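You operate a simulated robot arm through the tools that you are given. There is no shell and no other tool. Be economical: measure what you need, move in short steps, check, and stop when the job is done.

Carry out the task below with a simulated robot arm. There is one attempt and no reset: what you move stays moved.

TASK
Stack the steel block marked "57" from the top of the red cabinet on top of the steel block marked "62".

It is judged by the outcome, as a careful person would: the job done as asked, and still so three seconds after it is handed in. It fails if anything else is knocked over, pushed out of place, dropped, spilled or broken.

THE ROBOT
A 6-joint arm with a two-finger parallel gripper, fixed in place. Base frame: the origin is at the foot of the arm, x ahead of it, y to its left, z up; the work surface is at about z = 0. Lengths are in cm, angles in degrees, forces in N, time in s.
With the tool pointing down near the work surface it reaches from about 14 to 58 cm from the base axis. Its first joint turns from -66.0 to 66.0 degrees. Payload 2.1 kg.
Tool frame: the origin (TCP) lies between the finger pads and is the grasp point; the fingertips stand 3 cm ahead of it; z points along the fingers, y is the line along which they close. The gripper opens to 9.4 cm. The fingers are 2.8 cm wide and 1 cm thick; the gripper's body (5 by 9.6 cm) begins 5.5 cm behind the TCP.
Orientation is that of the tool frame in the base frame, as [roll, pitch, yaw] about the fixed x, y, z axes, in that order (R = Rz(yaw) Ry(pitch) Rx(roll)). With the fingers straight down and closing along the base's y, the tool's x points along the base's -x, its y along +y and its z along -z.

THE INTERFACE
- The arm moves only by the tool servo_tool. Its argument "rows" is a list of rows, each an object (a shift or turn left out is 0, a gripper value left out holds the last) with "rotation": the turn, a rotation vector about the tool's x, y, z in degrees, a list of three; "delta_pos": the shift along the tool's x, y, z in cm, a list of three; "jaw": the closure in counts, from 0 (fully open) to 255 (shut). In form: [{"rotation": [wx, wy, wz], "delta_pos": [dx, dy, dz], "jaw": jaw}, ...]. A call has 1 to 12 rows; each row shifts and turns the commanded pose from where the row before left it, along the tool's axes as they then stand. A row lasts 0.2 s, in which the tool goes at most 5 cm and 8.6 degrees; a call with a longer step from one row to the next is refused whole, and so is a gripper value outside its range. A pose out of reach is approached as far as the arm can. The call stops where the force on the tool passes 40 N (or 10 N more than at its start, if that is more) or the arm is blocked; 0.2 s more then pass. The fingers move at their own pace (about 7.2 cm/s each) and stop on an object; they squeeze with about 31 N. The grip force told is the motor's: it shows also when the fingers shut on nothing. Time passes only in rows, and 0.2 s behind the last, so rows that do not move let the fingers close. It gives the time, the measured TCP pose, the force on the tool (base axes), the opening and the grip force at its end, in the units of the frame above (readings bear some noise), and new pictures: "views" is both (left out), scene, wrist or none.
- Cameras (640 x 400 px; columns grow to the right, rows downward): "scene" is fixed at [4.85, -36.07, 49.45]; the picture's right is [0.86, -0.51, 0.00], its down [-0.24, -0.41, -0.88] and it looks along [0.45, 0.76, -0.48] (base axes); focal length 309 px, centre (320, 200). "wrist" rides on the gripper at [-3.7, 0, -5.8] in the tool frame; the picture's right is [0.00, -1.00, 0.00], its down [0.97, 0.00, -0.24] and it looks along [0.24, 0.00, 0.97] (tool axes); focal length 218 px, centre (320, 200).
- probe_pixels(camera, pixels): for up to 12 pixels [column, row] of the newest picture of that camera ("zoom" is the newest enlarged one), the place [x, y, z] in the base frame of the surface seen there, good to about 0.3 cm. No time passes.
- close_up(camera, box): a new picture of the part [left, top, right, bottom] of that camera's present view, enlarged. No time passes.
- finish_job(): hands the job in; it is judged then, once.

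Work in short steps. Measure before you move; look again where a grasp or a placing could have gone wrong, and mend it. You have 60 turns and 120 pictures in all, the two below and enlarged ones among them. Open the gripper and draw the arm clear of the work before you hand the job in, unless the task says otherwise; then end with one line.

The tools are called after "Emit:" by a JSON object that holds its "fn" and its "kwargs". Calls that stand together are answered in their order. servo_tool: Moves the arm, as the interface text tells. Its arguments: {"type":"object","properties":{"rows":{"type":"array","items":{"type":"object","properties":{"rotation":{"type":"array","items":{"type":"number"}},"delta_pos":{"type":"array","items":{"type":"number"}},"jaw":{"type":"number"}}}},"views":{"type":"string","enum":["both","scene","wrist","none"]}},"required":["rows"]} The other tools are called the same way: probe_pixels (camera, pixels) gives the place of the surface under pixels of a picture; close_up (camera, box) takes an enlarged picture of a part of a camera's view; finish_job () hands the job in.

At the start:

```text
time_s: 0.0
tool_pos: [31.29, 12.73, 33.24]
tool_rot: [-180.0, -0.1, -180.0]
force: [0.4, 0.2, -0.2]
gripper_width: 9.39
grip_force: 0.0
```

scene: 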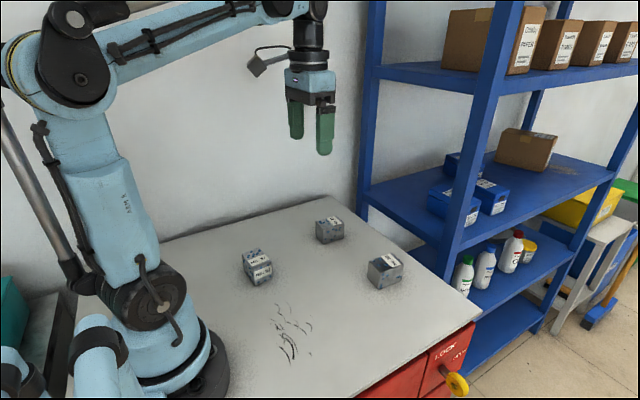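
wrist: 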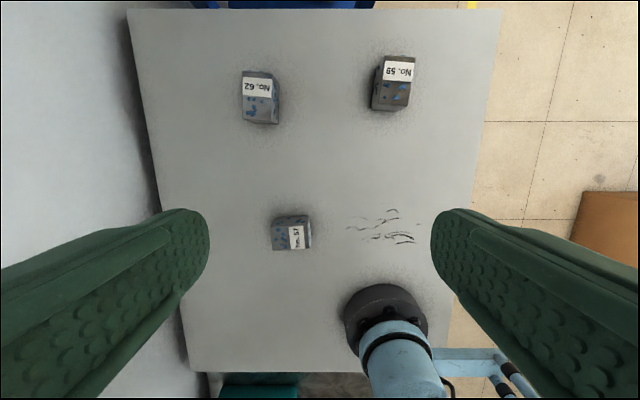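

The wrist view shows block 62 near (260,98), 59 near (393,83) and 57 near (291,233). I'll enlarge and probe them.

Emit:
{"fn": "close_up", "kwargs": {"camera": "wrist", "box": [220, 50, 420, 260]}}

Emit:
{"fn": "close_up", "kwargs": {"camera": "scene", "box": [220, 200, 420, 310]}}

Emit:
{"fn": "probe_pixels", "kwargs": {"camera": "wrist", "pixels": [[274, 217], [309, 216], [311, 248], [274, 249], [291, 233], [243, 72], [272, 72], [278, 122], [244, 122], [260, 98], [200, 150]]}}

```text
1.90 times, centred on (320, 155) of wrist
```

zoom: 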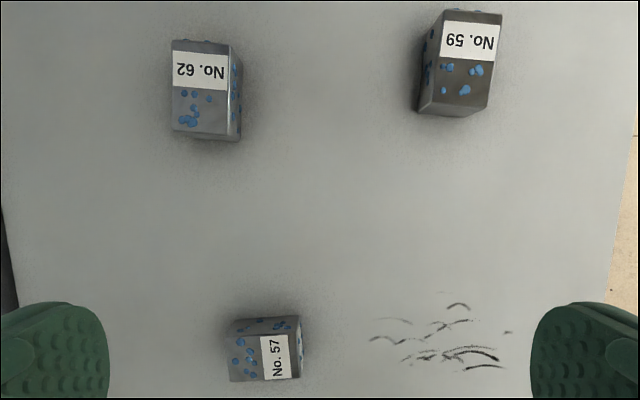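

```text
3.20 times, centred on (320, 255) of scene
```

zoom: 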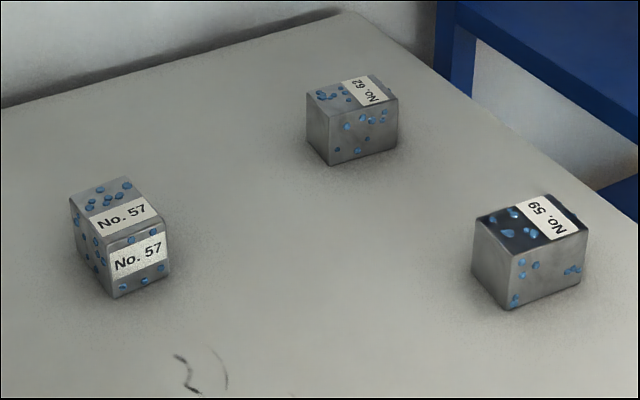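

```text
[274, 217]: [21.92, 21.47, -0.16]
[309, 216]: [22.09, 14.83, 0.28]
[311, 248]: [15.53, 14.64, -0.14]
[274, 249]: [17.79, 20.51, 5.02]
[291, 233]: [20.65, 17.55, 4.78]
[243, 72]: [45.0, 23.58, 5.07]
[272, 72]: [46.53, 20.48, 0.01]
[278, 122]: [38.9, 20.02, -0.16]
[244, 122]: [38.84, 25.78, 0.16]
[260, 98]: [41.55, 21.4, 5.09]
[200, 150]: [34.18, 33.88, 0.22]
```

The blocks are about 5 cm tall. I'll probe points just inside the top-face edges of 57 and 62 to get their centres and yaw.

Emit:
{"fn": "probe_pixels", "kwargs": {"camera": "zoom", "pixels": [[76, 195], [123, 180], [162, 226], [108, 240], [112, 290], [166, 268], [312, 93], [372, 78], [392, 96], [330, 115], [331, 160], [394, 143]]}}

Emit:
{"fn": "close_up", "kwargs": {"camera": "wrist", "box": [260, 205, 324, 260]}}

```text
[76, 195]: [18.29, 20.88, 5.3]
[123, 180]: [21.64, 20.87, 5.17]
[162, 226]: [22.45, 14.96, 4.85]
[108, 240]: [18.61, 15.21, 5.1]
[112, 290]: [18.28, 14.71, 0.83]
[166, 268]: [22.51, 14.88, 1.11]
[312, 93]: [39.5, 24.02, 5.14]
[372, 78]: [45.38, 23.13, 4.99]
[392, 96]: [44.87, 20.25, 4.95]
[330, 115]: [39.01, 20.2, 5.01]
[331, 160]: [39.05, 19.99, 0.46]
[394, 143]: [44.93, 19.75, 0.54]
```

```text
7.27 times, centred on (292, 232) of wrist
```

zoom: 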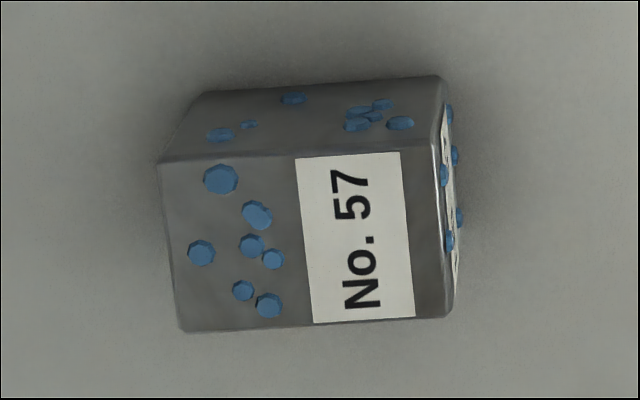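

Emit:
{"fn": "probe_pixels", "kwargs": {"camera": "zoom", "pixels": [[168, 168], [432, 155], [444, 310], [188, 322], [300, 163], [312, 318], [178, 245], [438, 235], [436, 82], [210, 96]]}}

Emit:
{"fn": "close_up", "kwargs": {"camera": "wrist", "box": [225, 65, 305, 130]}}

```text
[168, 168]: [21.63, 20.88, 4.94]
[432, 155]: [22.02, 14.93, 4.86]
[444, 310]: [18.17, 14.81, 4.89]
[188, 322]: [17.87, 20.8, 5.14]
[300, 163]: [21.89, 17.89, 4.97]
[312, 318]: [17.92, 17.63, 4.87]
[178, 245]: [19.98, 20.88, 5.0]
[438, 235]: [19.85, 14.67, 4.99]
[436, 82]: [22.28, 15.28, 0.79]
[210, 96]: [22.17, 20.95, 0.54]
```

```text
6.15 times, centred on (265, 98) of wrist
```

zoom: 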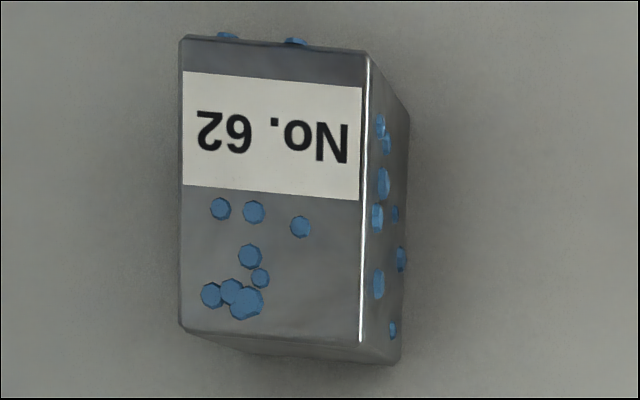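

Emit:
{"fn": "probe_pixels", "kwargs": {"camera": "zoom", "pixels": [[186, 44], [358, 56], [354, 334], [186, 322], [184, 180], [360, 190], [270, 50], [270, 328]]}}

Emit:
{"fn": "servo_tool", "kwargs": {"rows": [{"delta_pos": [1.4, 0.6, 0], "rotation": [0, 0, -8.5]}], "views": "none"}}

```text
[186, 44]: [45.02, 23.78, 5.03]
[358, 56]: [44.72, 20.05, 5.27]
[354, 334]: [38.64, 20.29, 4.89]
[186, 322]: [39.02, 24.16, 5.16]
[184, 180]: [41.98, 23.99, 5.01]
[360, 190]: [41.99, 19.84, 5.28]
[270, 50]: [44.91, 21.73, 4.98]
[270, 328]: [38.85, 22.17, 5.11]
```

```text
time_s: 0.4
tool_pos: [29.84, 13.57, 33.35]
tool_rot: [-180.0, 0.0, -171.4]
force: [0.4, -0.1, 0.3]
gripper_width: 9.42
grip_force: 0.0
```

62 is centred at about (41.9, 22.0), yaw about -3°; 57 at about (20.0, 17.8), long axis along y and yaw about +3.3°. I'll turn the gripper to close across 57's short side.

Emit:
{"fn": "servo_tool", "kwargs": {"rows": [{"rotation": [0, 0, -8.47]}, {"rotation": [0, 0, -8.47]}, {"rotation": [0, 0, -8.47]}, {"rotation": [0, 0, -8.47]}, {"rotation": [0, 0, -8.47]}, {"rotation": [0, 0, -8.47]}, {"rotation": [0, 0, -8.47]}, {"rotation": [0, 0, -8.47]}, {"rotation": [0, 0, -8.47]}, {"rotation": [0, 0, -8.47]}], "views": "none"}}

```text
time_s: 2.6
tool_pos: [29.99, 13.54, 33.22]
tool_rot: [-179.9, 0.0, -86.5]
force: [-0.4, 0.5, 0.4]
gripper_width: 9.41
grip_force: 0.0
```

Emit:
{"fn": "servo_tool", "kwargs": {"rows": [{"delta_pos": [-1.22, 2.43, 0]}, {"delta_pos": [-1.22, 2.43, 0]}, {"delta_pos": [-1.22, 2.43, 0]}, {"delta_pos": [-1.22, 2.43, 0]}, {"delta_pos": [0, 0, 4]}, {"delta_pos": [0, 0, 4]}, {"delta_pos": [0, 0, 4]}, {"delta_pos": [0, 0, 4]}, {"delta_pos": [0, 0, 3]}]}}

```text
time_s: 4.6
tool_pos: [20.08, 17.79, 14.1]
tool_rot: [180.0, 0.0, -86.7]
force: [-0.6, -0.5, -0.3]
gripper_width: 9.38
grip_force: 0.0
```

scene: 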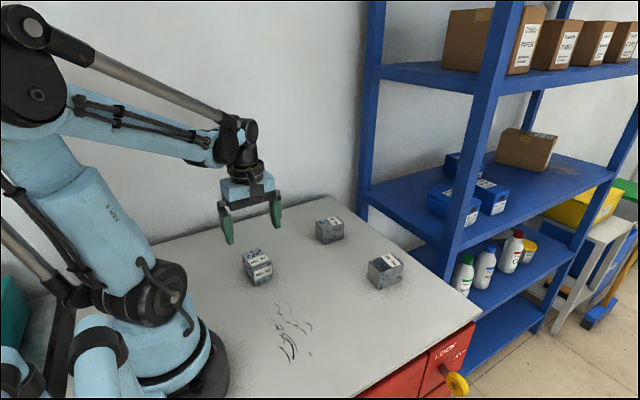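
wrist: 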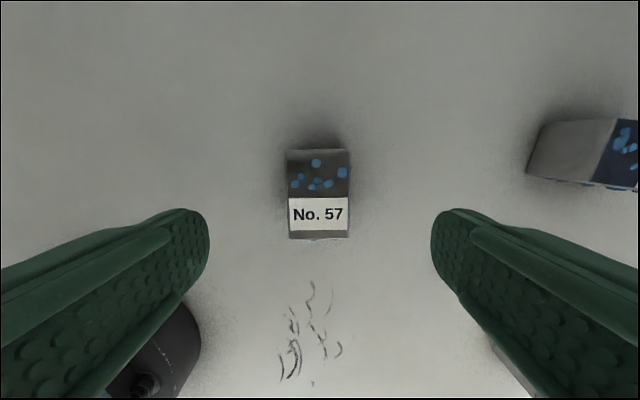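

57 is centred between the fingers (col ~319) and square to them. I'll descend to z≈3.8 and close.

Emit:
{"fn": "servo_tool", "kwargs": {"rows": [{"delta_pos": [0, 0, 3]}, {"delta_pos": [0, 0, 3]}, {"delta_pos": [0, 0, 2.3]}, {"delta_pos": [0, 0, 2]}, {"jaw": 255}, {"jaw": 255}, {"jaw": 255}, {"jaw": 255}]}}

```text
time_s: 6.4
tool_pos: [20.1, 17.92, 3.99]
tool_rot: [-180.0, 0.0, -86.8]
force: [0.3, -0.5, 0.4]
gripper_width: 4.92
grip_force: 31.0
```

scene: 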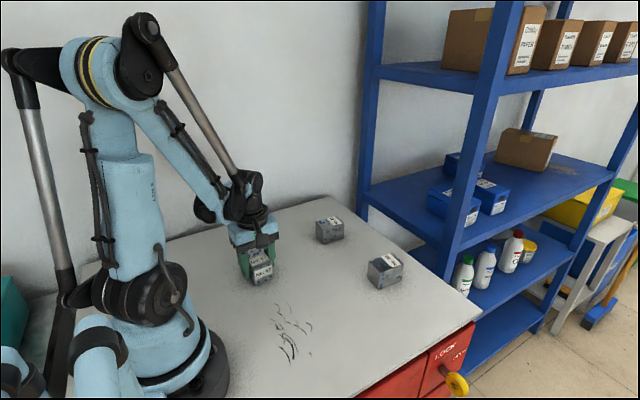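
wrist: 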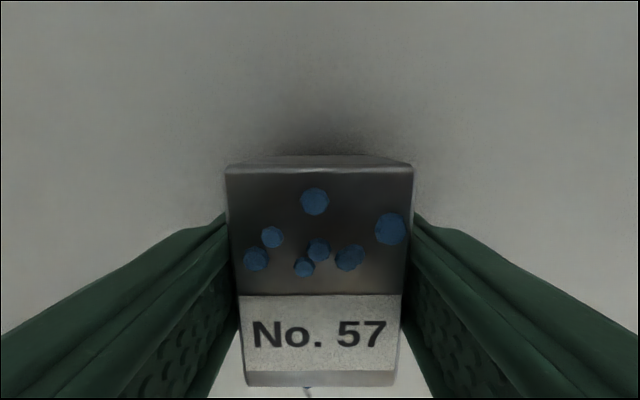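

The fingers hold 57 at 4.92 cm with 31 N. I'll lift it and check.

Emit:
{"fn": "servo_tool", "kwargs": {"rows": [{"delta_pos": [0, 0, -1]}, {"delta_pos": [0, 0, -2]}, {"delta_pos": [0, 0, -3]}, {"delta_pos": [0, 0, -3]}, {"delta_pos": [0, 0, -3]}, {}]}}

```text
time_s: 7.8
tool_pos: [20.0, 17.84, 16.02]
tool_rot: [180.0, 0.0, -86.8]
force: [0.8, 0.3, -9.6]
gripper_width: 4.91
grip_force: 30.9
```

scene: 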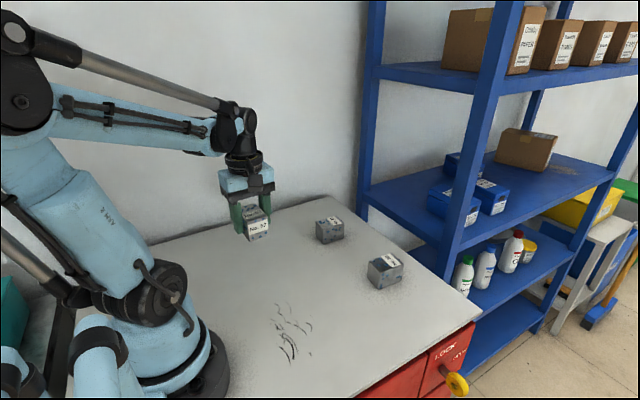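
wrist: 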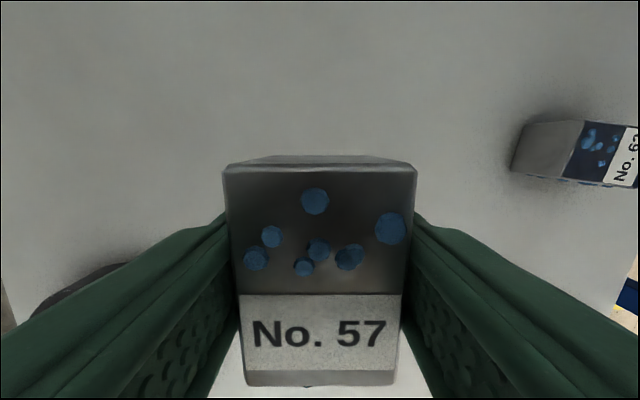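

57 is held firmly (9.6 N weight) and hasn't slipped. I'll measure where it sits in the grip, then turn it to line up with 62.

Emit:
{"fn": "probe_pixels", "kwargs": {"camera": "wrist", "pixels": [[320, 175], [320, 366], [320, 270], [320, 162]]}}

Emit:
{"fn": "servo_tool", "kwargs": {"rows": [{"rotation": [0, 0, 8.03]}, {"rotation": [0, 0, 8.03]}, {"rotation": [0, 0, 8.03]}, {"rotation": [0, 0, 8.03]}, {"rotation": [0, 0, 8.03]}, {"rotation": [0, 0, 8.03]}, {"rotation": [0, 0, 8.03]}, {"rotation": [0, 0, 8.03]}, {"rotation": [0, 0, 8.03]}, {"rotation": [0, 0, 8.03]}, {"rotation": [0, 0, 8.03]}, {"rotation": [0, 0, 8.03]}], "views": "none"}}

```text
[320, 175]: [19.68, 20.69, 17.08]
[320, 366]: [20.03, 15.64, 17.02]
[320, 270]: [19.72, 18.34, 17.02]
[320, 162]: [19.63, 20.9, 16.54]
```

```text
time_s: 10.4
tool_pos: [19.97, 17.98, 16.05]
tool_rot: [-180.0, 0.1, 176.7]
force: [-0.6, 0.4, -9.6]
gripper_width: 4.96
grip_force: 30.9
```

Emit:
{"fn": "servo_tool", "kwargs": {"rows": [{"delta_pos": [-2, 0.49, 0]}, {"delta_pos": [-3.5, 0.86, 0]}, {"delta_pos": [-3.5, 0.86, 0]}, {"delta_pos": [-3.5, 0.86, 0]}, {"delta_pos": [-3.5, 0.86, 0]}, {"delta_pos": [-3.5, 0.86, 0]}, {"delta_pos": [-2.12, 0.52, 0]}, {}]}}

```text
time_s: 12.2
tool_pos: [41.88, 21.99, 16.05]
tool_rot: [-180.0, 0.0, 176.8]
force: [0.0, -0.2, -9.6]
gripper_width: 4.94
grip_force: 30.8
```

scene: 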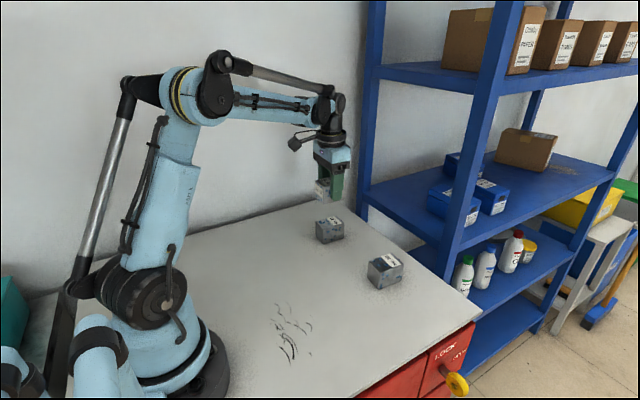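
wrist: 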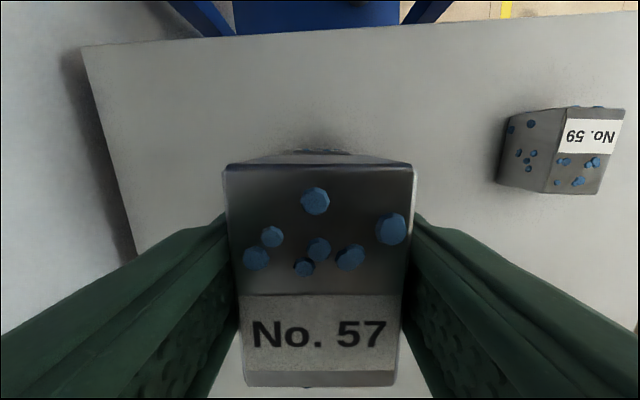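

Above 62 now. I'll go down to just above contact, then check the alignment.

Emit:
{"fn": "servo_tool", "kwargs": {"rows": [{"delta_pos": [0, 0, 2.5]}, {"delta_pos": [0, 0, 2]}, {"delta_pos": [0, 0, 1.3]}, {"delta_pos": [0, 0, 0.6]}, {}], "views": "none"}}

Emit:
{"fn": "close_up", "kwargs": {"camera": "scene", "box": [290, 160, 370, 260]}}

```text
time_s: 13.4
tool_pos: [42.0, 21.99, 9.78]
tool_rot: [180.0, 0.1, 176.8]
force: [0.5, -0.8, -9.4]
gripper_width: 4.96
grip_force: 31.2
```

```text
4.00 times, centred on (330, 210) of scene
```

zoom: 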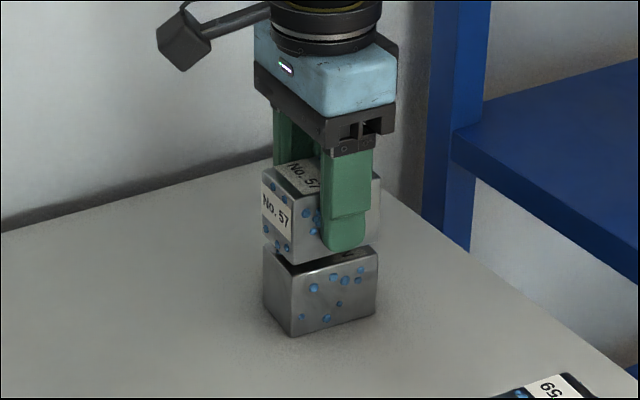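

The edges line up in the zoom, with a small gap left. I'll lower in small steps and watch the force.

Emit:
{"fn": "servo_tool", "kwargs": {"rows": [{"delta_pos": [0, 0, 0.2]}, {"delta_pos": [0, 0, 0.2]}, {"delta_pos": [0, 0, 0.1]}, {}], "views": "none"}}

```text
time_s: 14.4
tool_pos: [41.95, 22.03, 9.08]
tool_rot: [-179.9, 0.0, 176.7]
force: [0.1, -0.3, -8.9]
gripper_width: 4.94
grip_force: 31.2
```

Emit:
{"fn": "servo_tool", "kwargs": {"rows": [{"delta_pos": [0, 0, 0.08]}, {}], "views": "none"}}

Emit:
{"fn": "close_up", "kwargs": {"camera": "scene", "box": [290, 160, 370, 260]}}

```text
time_s: 15.0
tool_pos: [41.86, 21.97, 9.03]
tool_rot: [-180.0, 0.0, 176.7]
force: [0.2, 0.1, -8.7]
gripper_width: 4.91
grip_force: 31.2
```

```text
4.00 times, centred on (330, 210) of scene
```

zoom: 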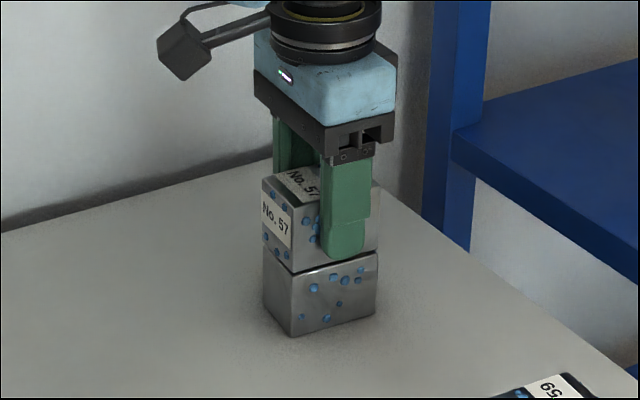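

Emit:
{"fn": "servo_tool", "kwargs": {"rows": [{"delta_pos": [0, 0, 0.08]}, {}], "views": "none"}}

```text
time_s: 15.6
tool_pos: [41.92, 22.03, 8.98]
tool_rot: [179.9, 0.0, 176.8]
force: [0.5, 0.3, -8.7]
gripper_width: 4.96
grip_force: 31.0
```

Emit:
{"fn": "servo_tool", "kwargs": {"rows": [{"delta_pos": [0, 0, 0.08]}, {}], "views": "none"}}

```text
time_s: 16.2
tool_pos: [41.8, 21.98, 8.89]
tool_rot: [-179.9, 0.0, 176.8]
force: [-1.1, -3.3, 11.0]
gripper_width: 4.95
grip_force: 31.8
```

Contact: the vertical force flipped to +11 N. I'll ease up slightly and open.

Emit:
{"fn": "servo_tool", "kwargs": {"rows": [{"delta_pos": [0, 0, -0.05]}, {}], "views": "none"}}

Emit:
{"fn": "close_up", "kwargs": {"camera": "scene", "box": [290, 160, 370, 260]}}

```text
time_s: 16.8
tool_pos: [41.88, 22.05, 9.08]
tool_rot: [179.9, 0.0, 176.9]
force: [-0.1, -0.8, -9.6]
gripper_width: 4.95
grip_force: 31.3
```

```text
4.00 times, centred on (330, 210) of scene
```

zoom: 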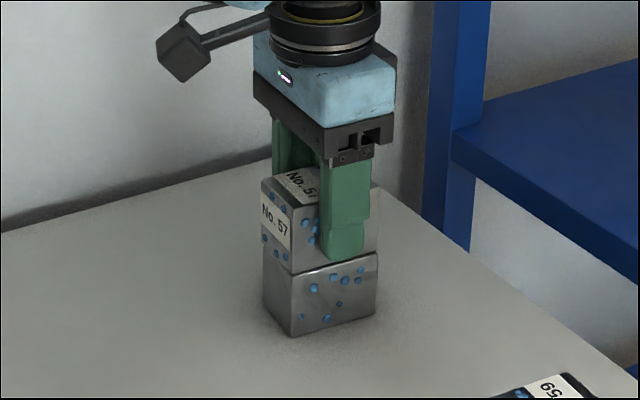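

Emit:
{"fn": "servo_tool", "kwargs": {"rows": [{"delta_pos": [0, 0, 0.03]}, {"jaw": 0}, {"jaw": 0}, {"jaw": 0}, {"jaw": 0}]}}

Emit:
{"fn": "close_up", "kwargs": {"camera": "scene", "box": [290, 160, 370, 260]}}

```text
time_s: 18.0
tool_pos: [41.92, 21.99, 8.91]
tool_rot: [-180.0, 0.0, 176.7]
force: [-0.7, -1.1, -0.3]
gripper_width: 9.4
grip_force: 0.0
```

scene: 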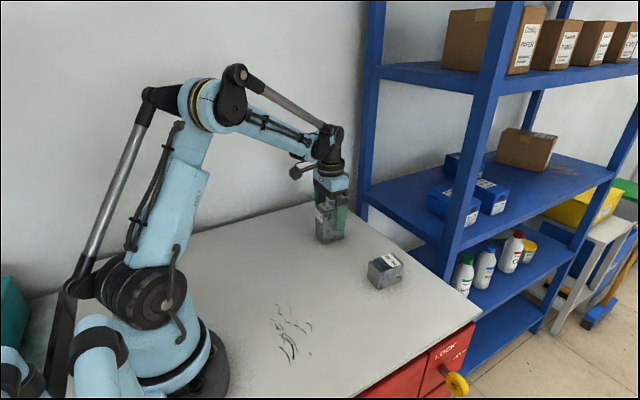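
wrist: 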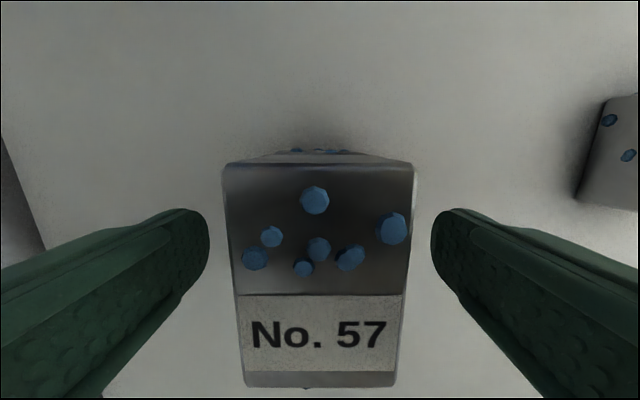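

```text
4.00 times, centred on (330, 210) of scene
```

zoom: 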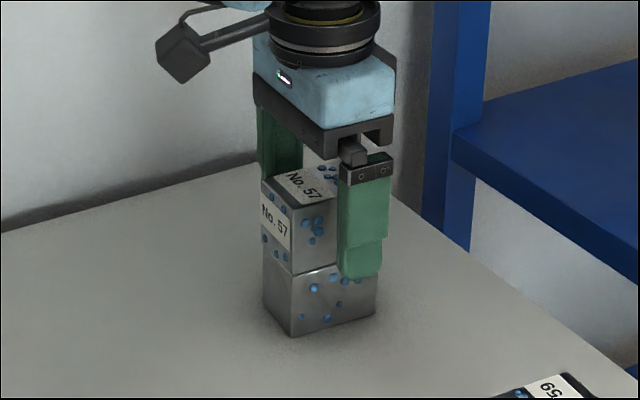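

Released, and 57 stands on 62. I'll draw straight up, then back.

Emit:
{"fn": "servo_tool", "kwargs": {"rows": [{"delta_pos": [0, 0, -1.5]}, {"delta_pos": [0, 0, -3]}, {"delta_pos": [0, 0, -4]}, {"delta_pos": [0, 0, -4]}, {"delta_pos": [0, 0, -4]}, {"delta_pos": [4, 0, -2]}, {"delta_pos": [4, 0, 0]}, {}, {}]}}

Emit:
{"fn": "close_up", "kwargs": {"camera": "scene", "box": [290, 160, 410, 300]}}

```text
time_s: 20.0
tool_pos: [33.85, 22.4, 27.42]
tool_rot: [180.0, 0.0, 176.8]
force: [-0.3, 0.6, 0.1]
gripper_width: 9.4
grip_force: 0.1
```

scene: 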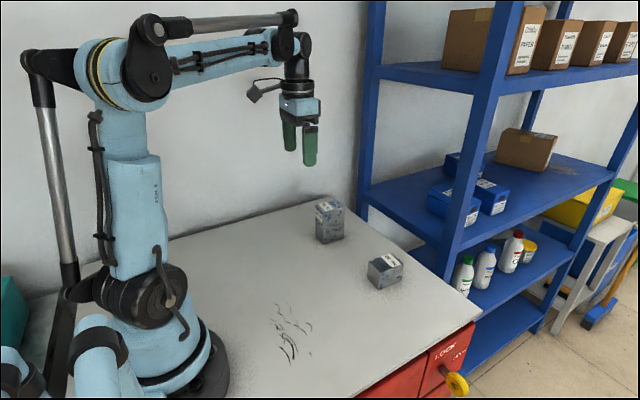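
wrist: 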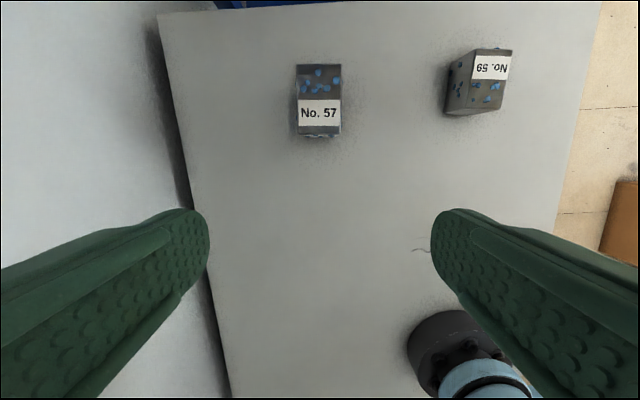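

```text
2.86 times, centred on (350, 230) of scene
```

zoom: 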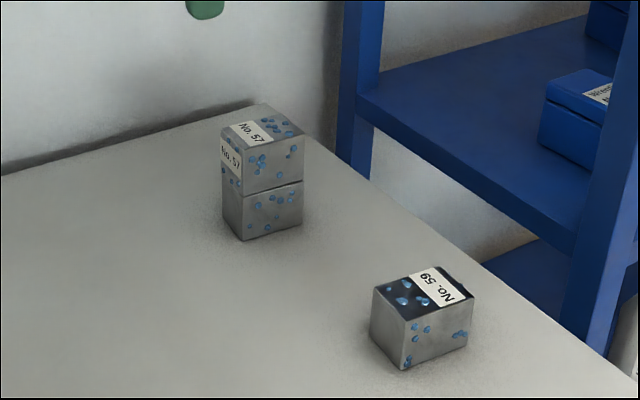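

The stack is square and stable, 59 hasn't been touched, and the arm is clear with the gripper open.

Emit:
{"fn": "finish_job", "kwargs": {}}

```text
The job is handed in.
```

Block 57 is stacked squarely on block 62, block 59 was not disturbed, and the arm is clear with the gripper open.
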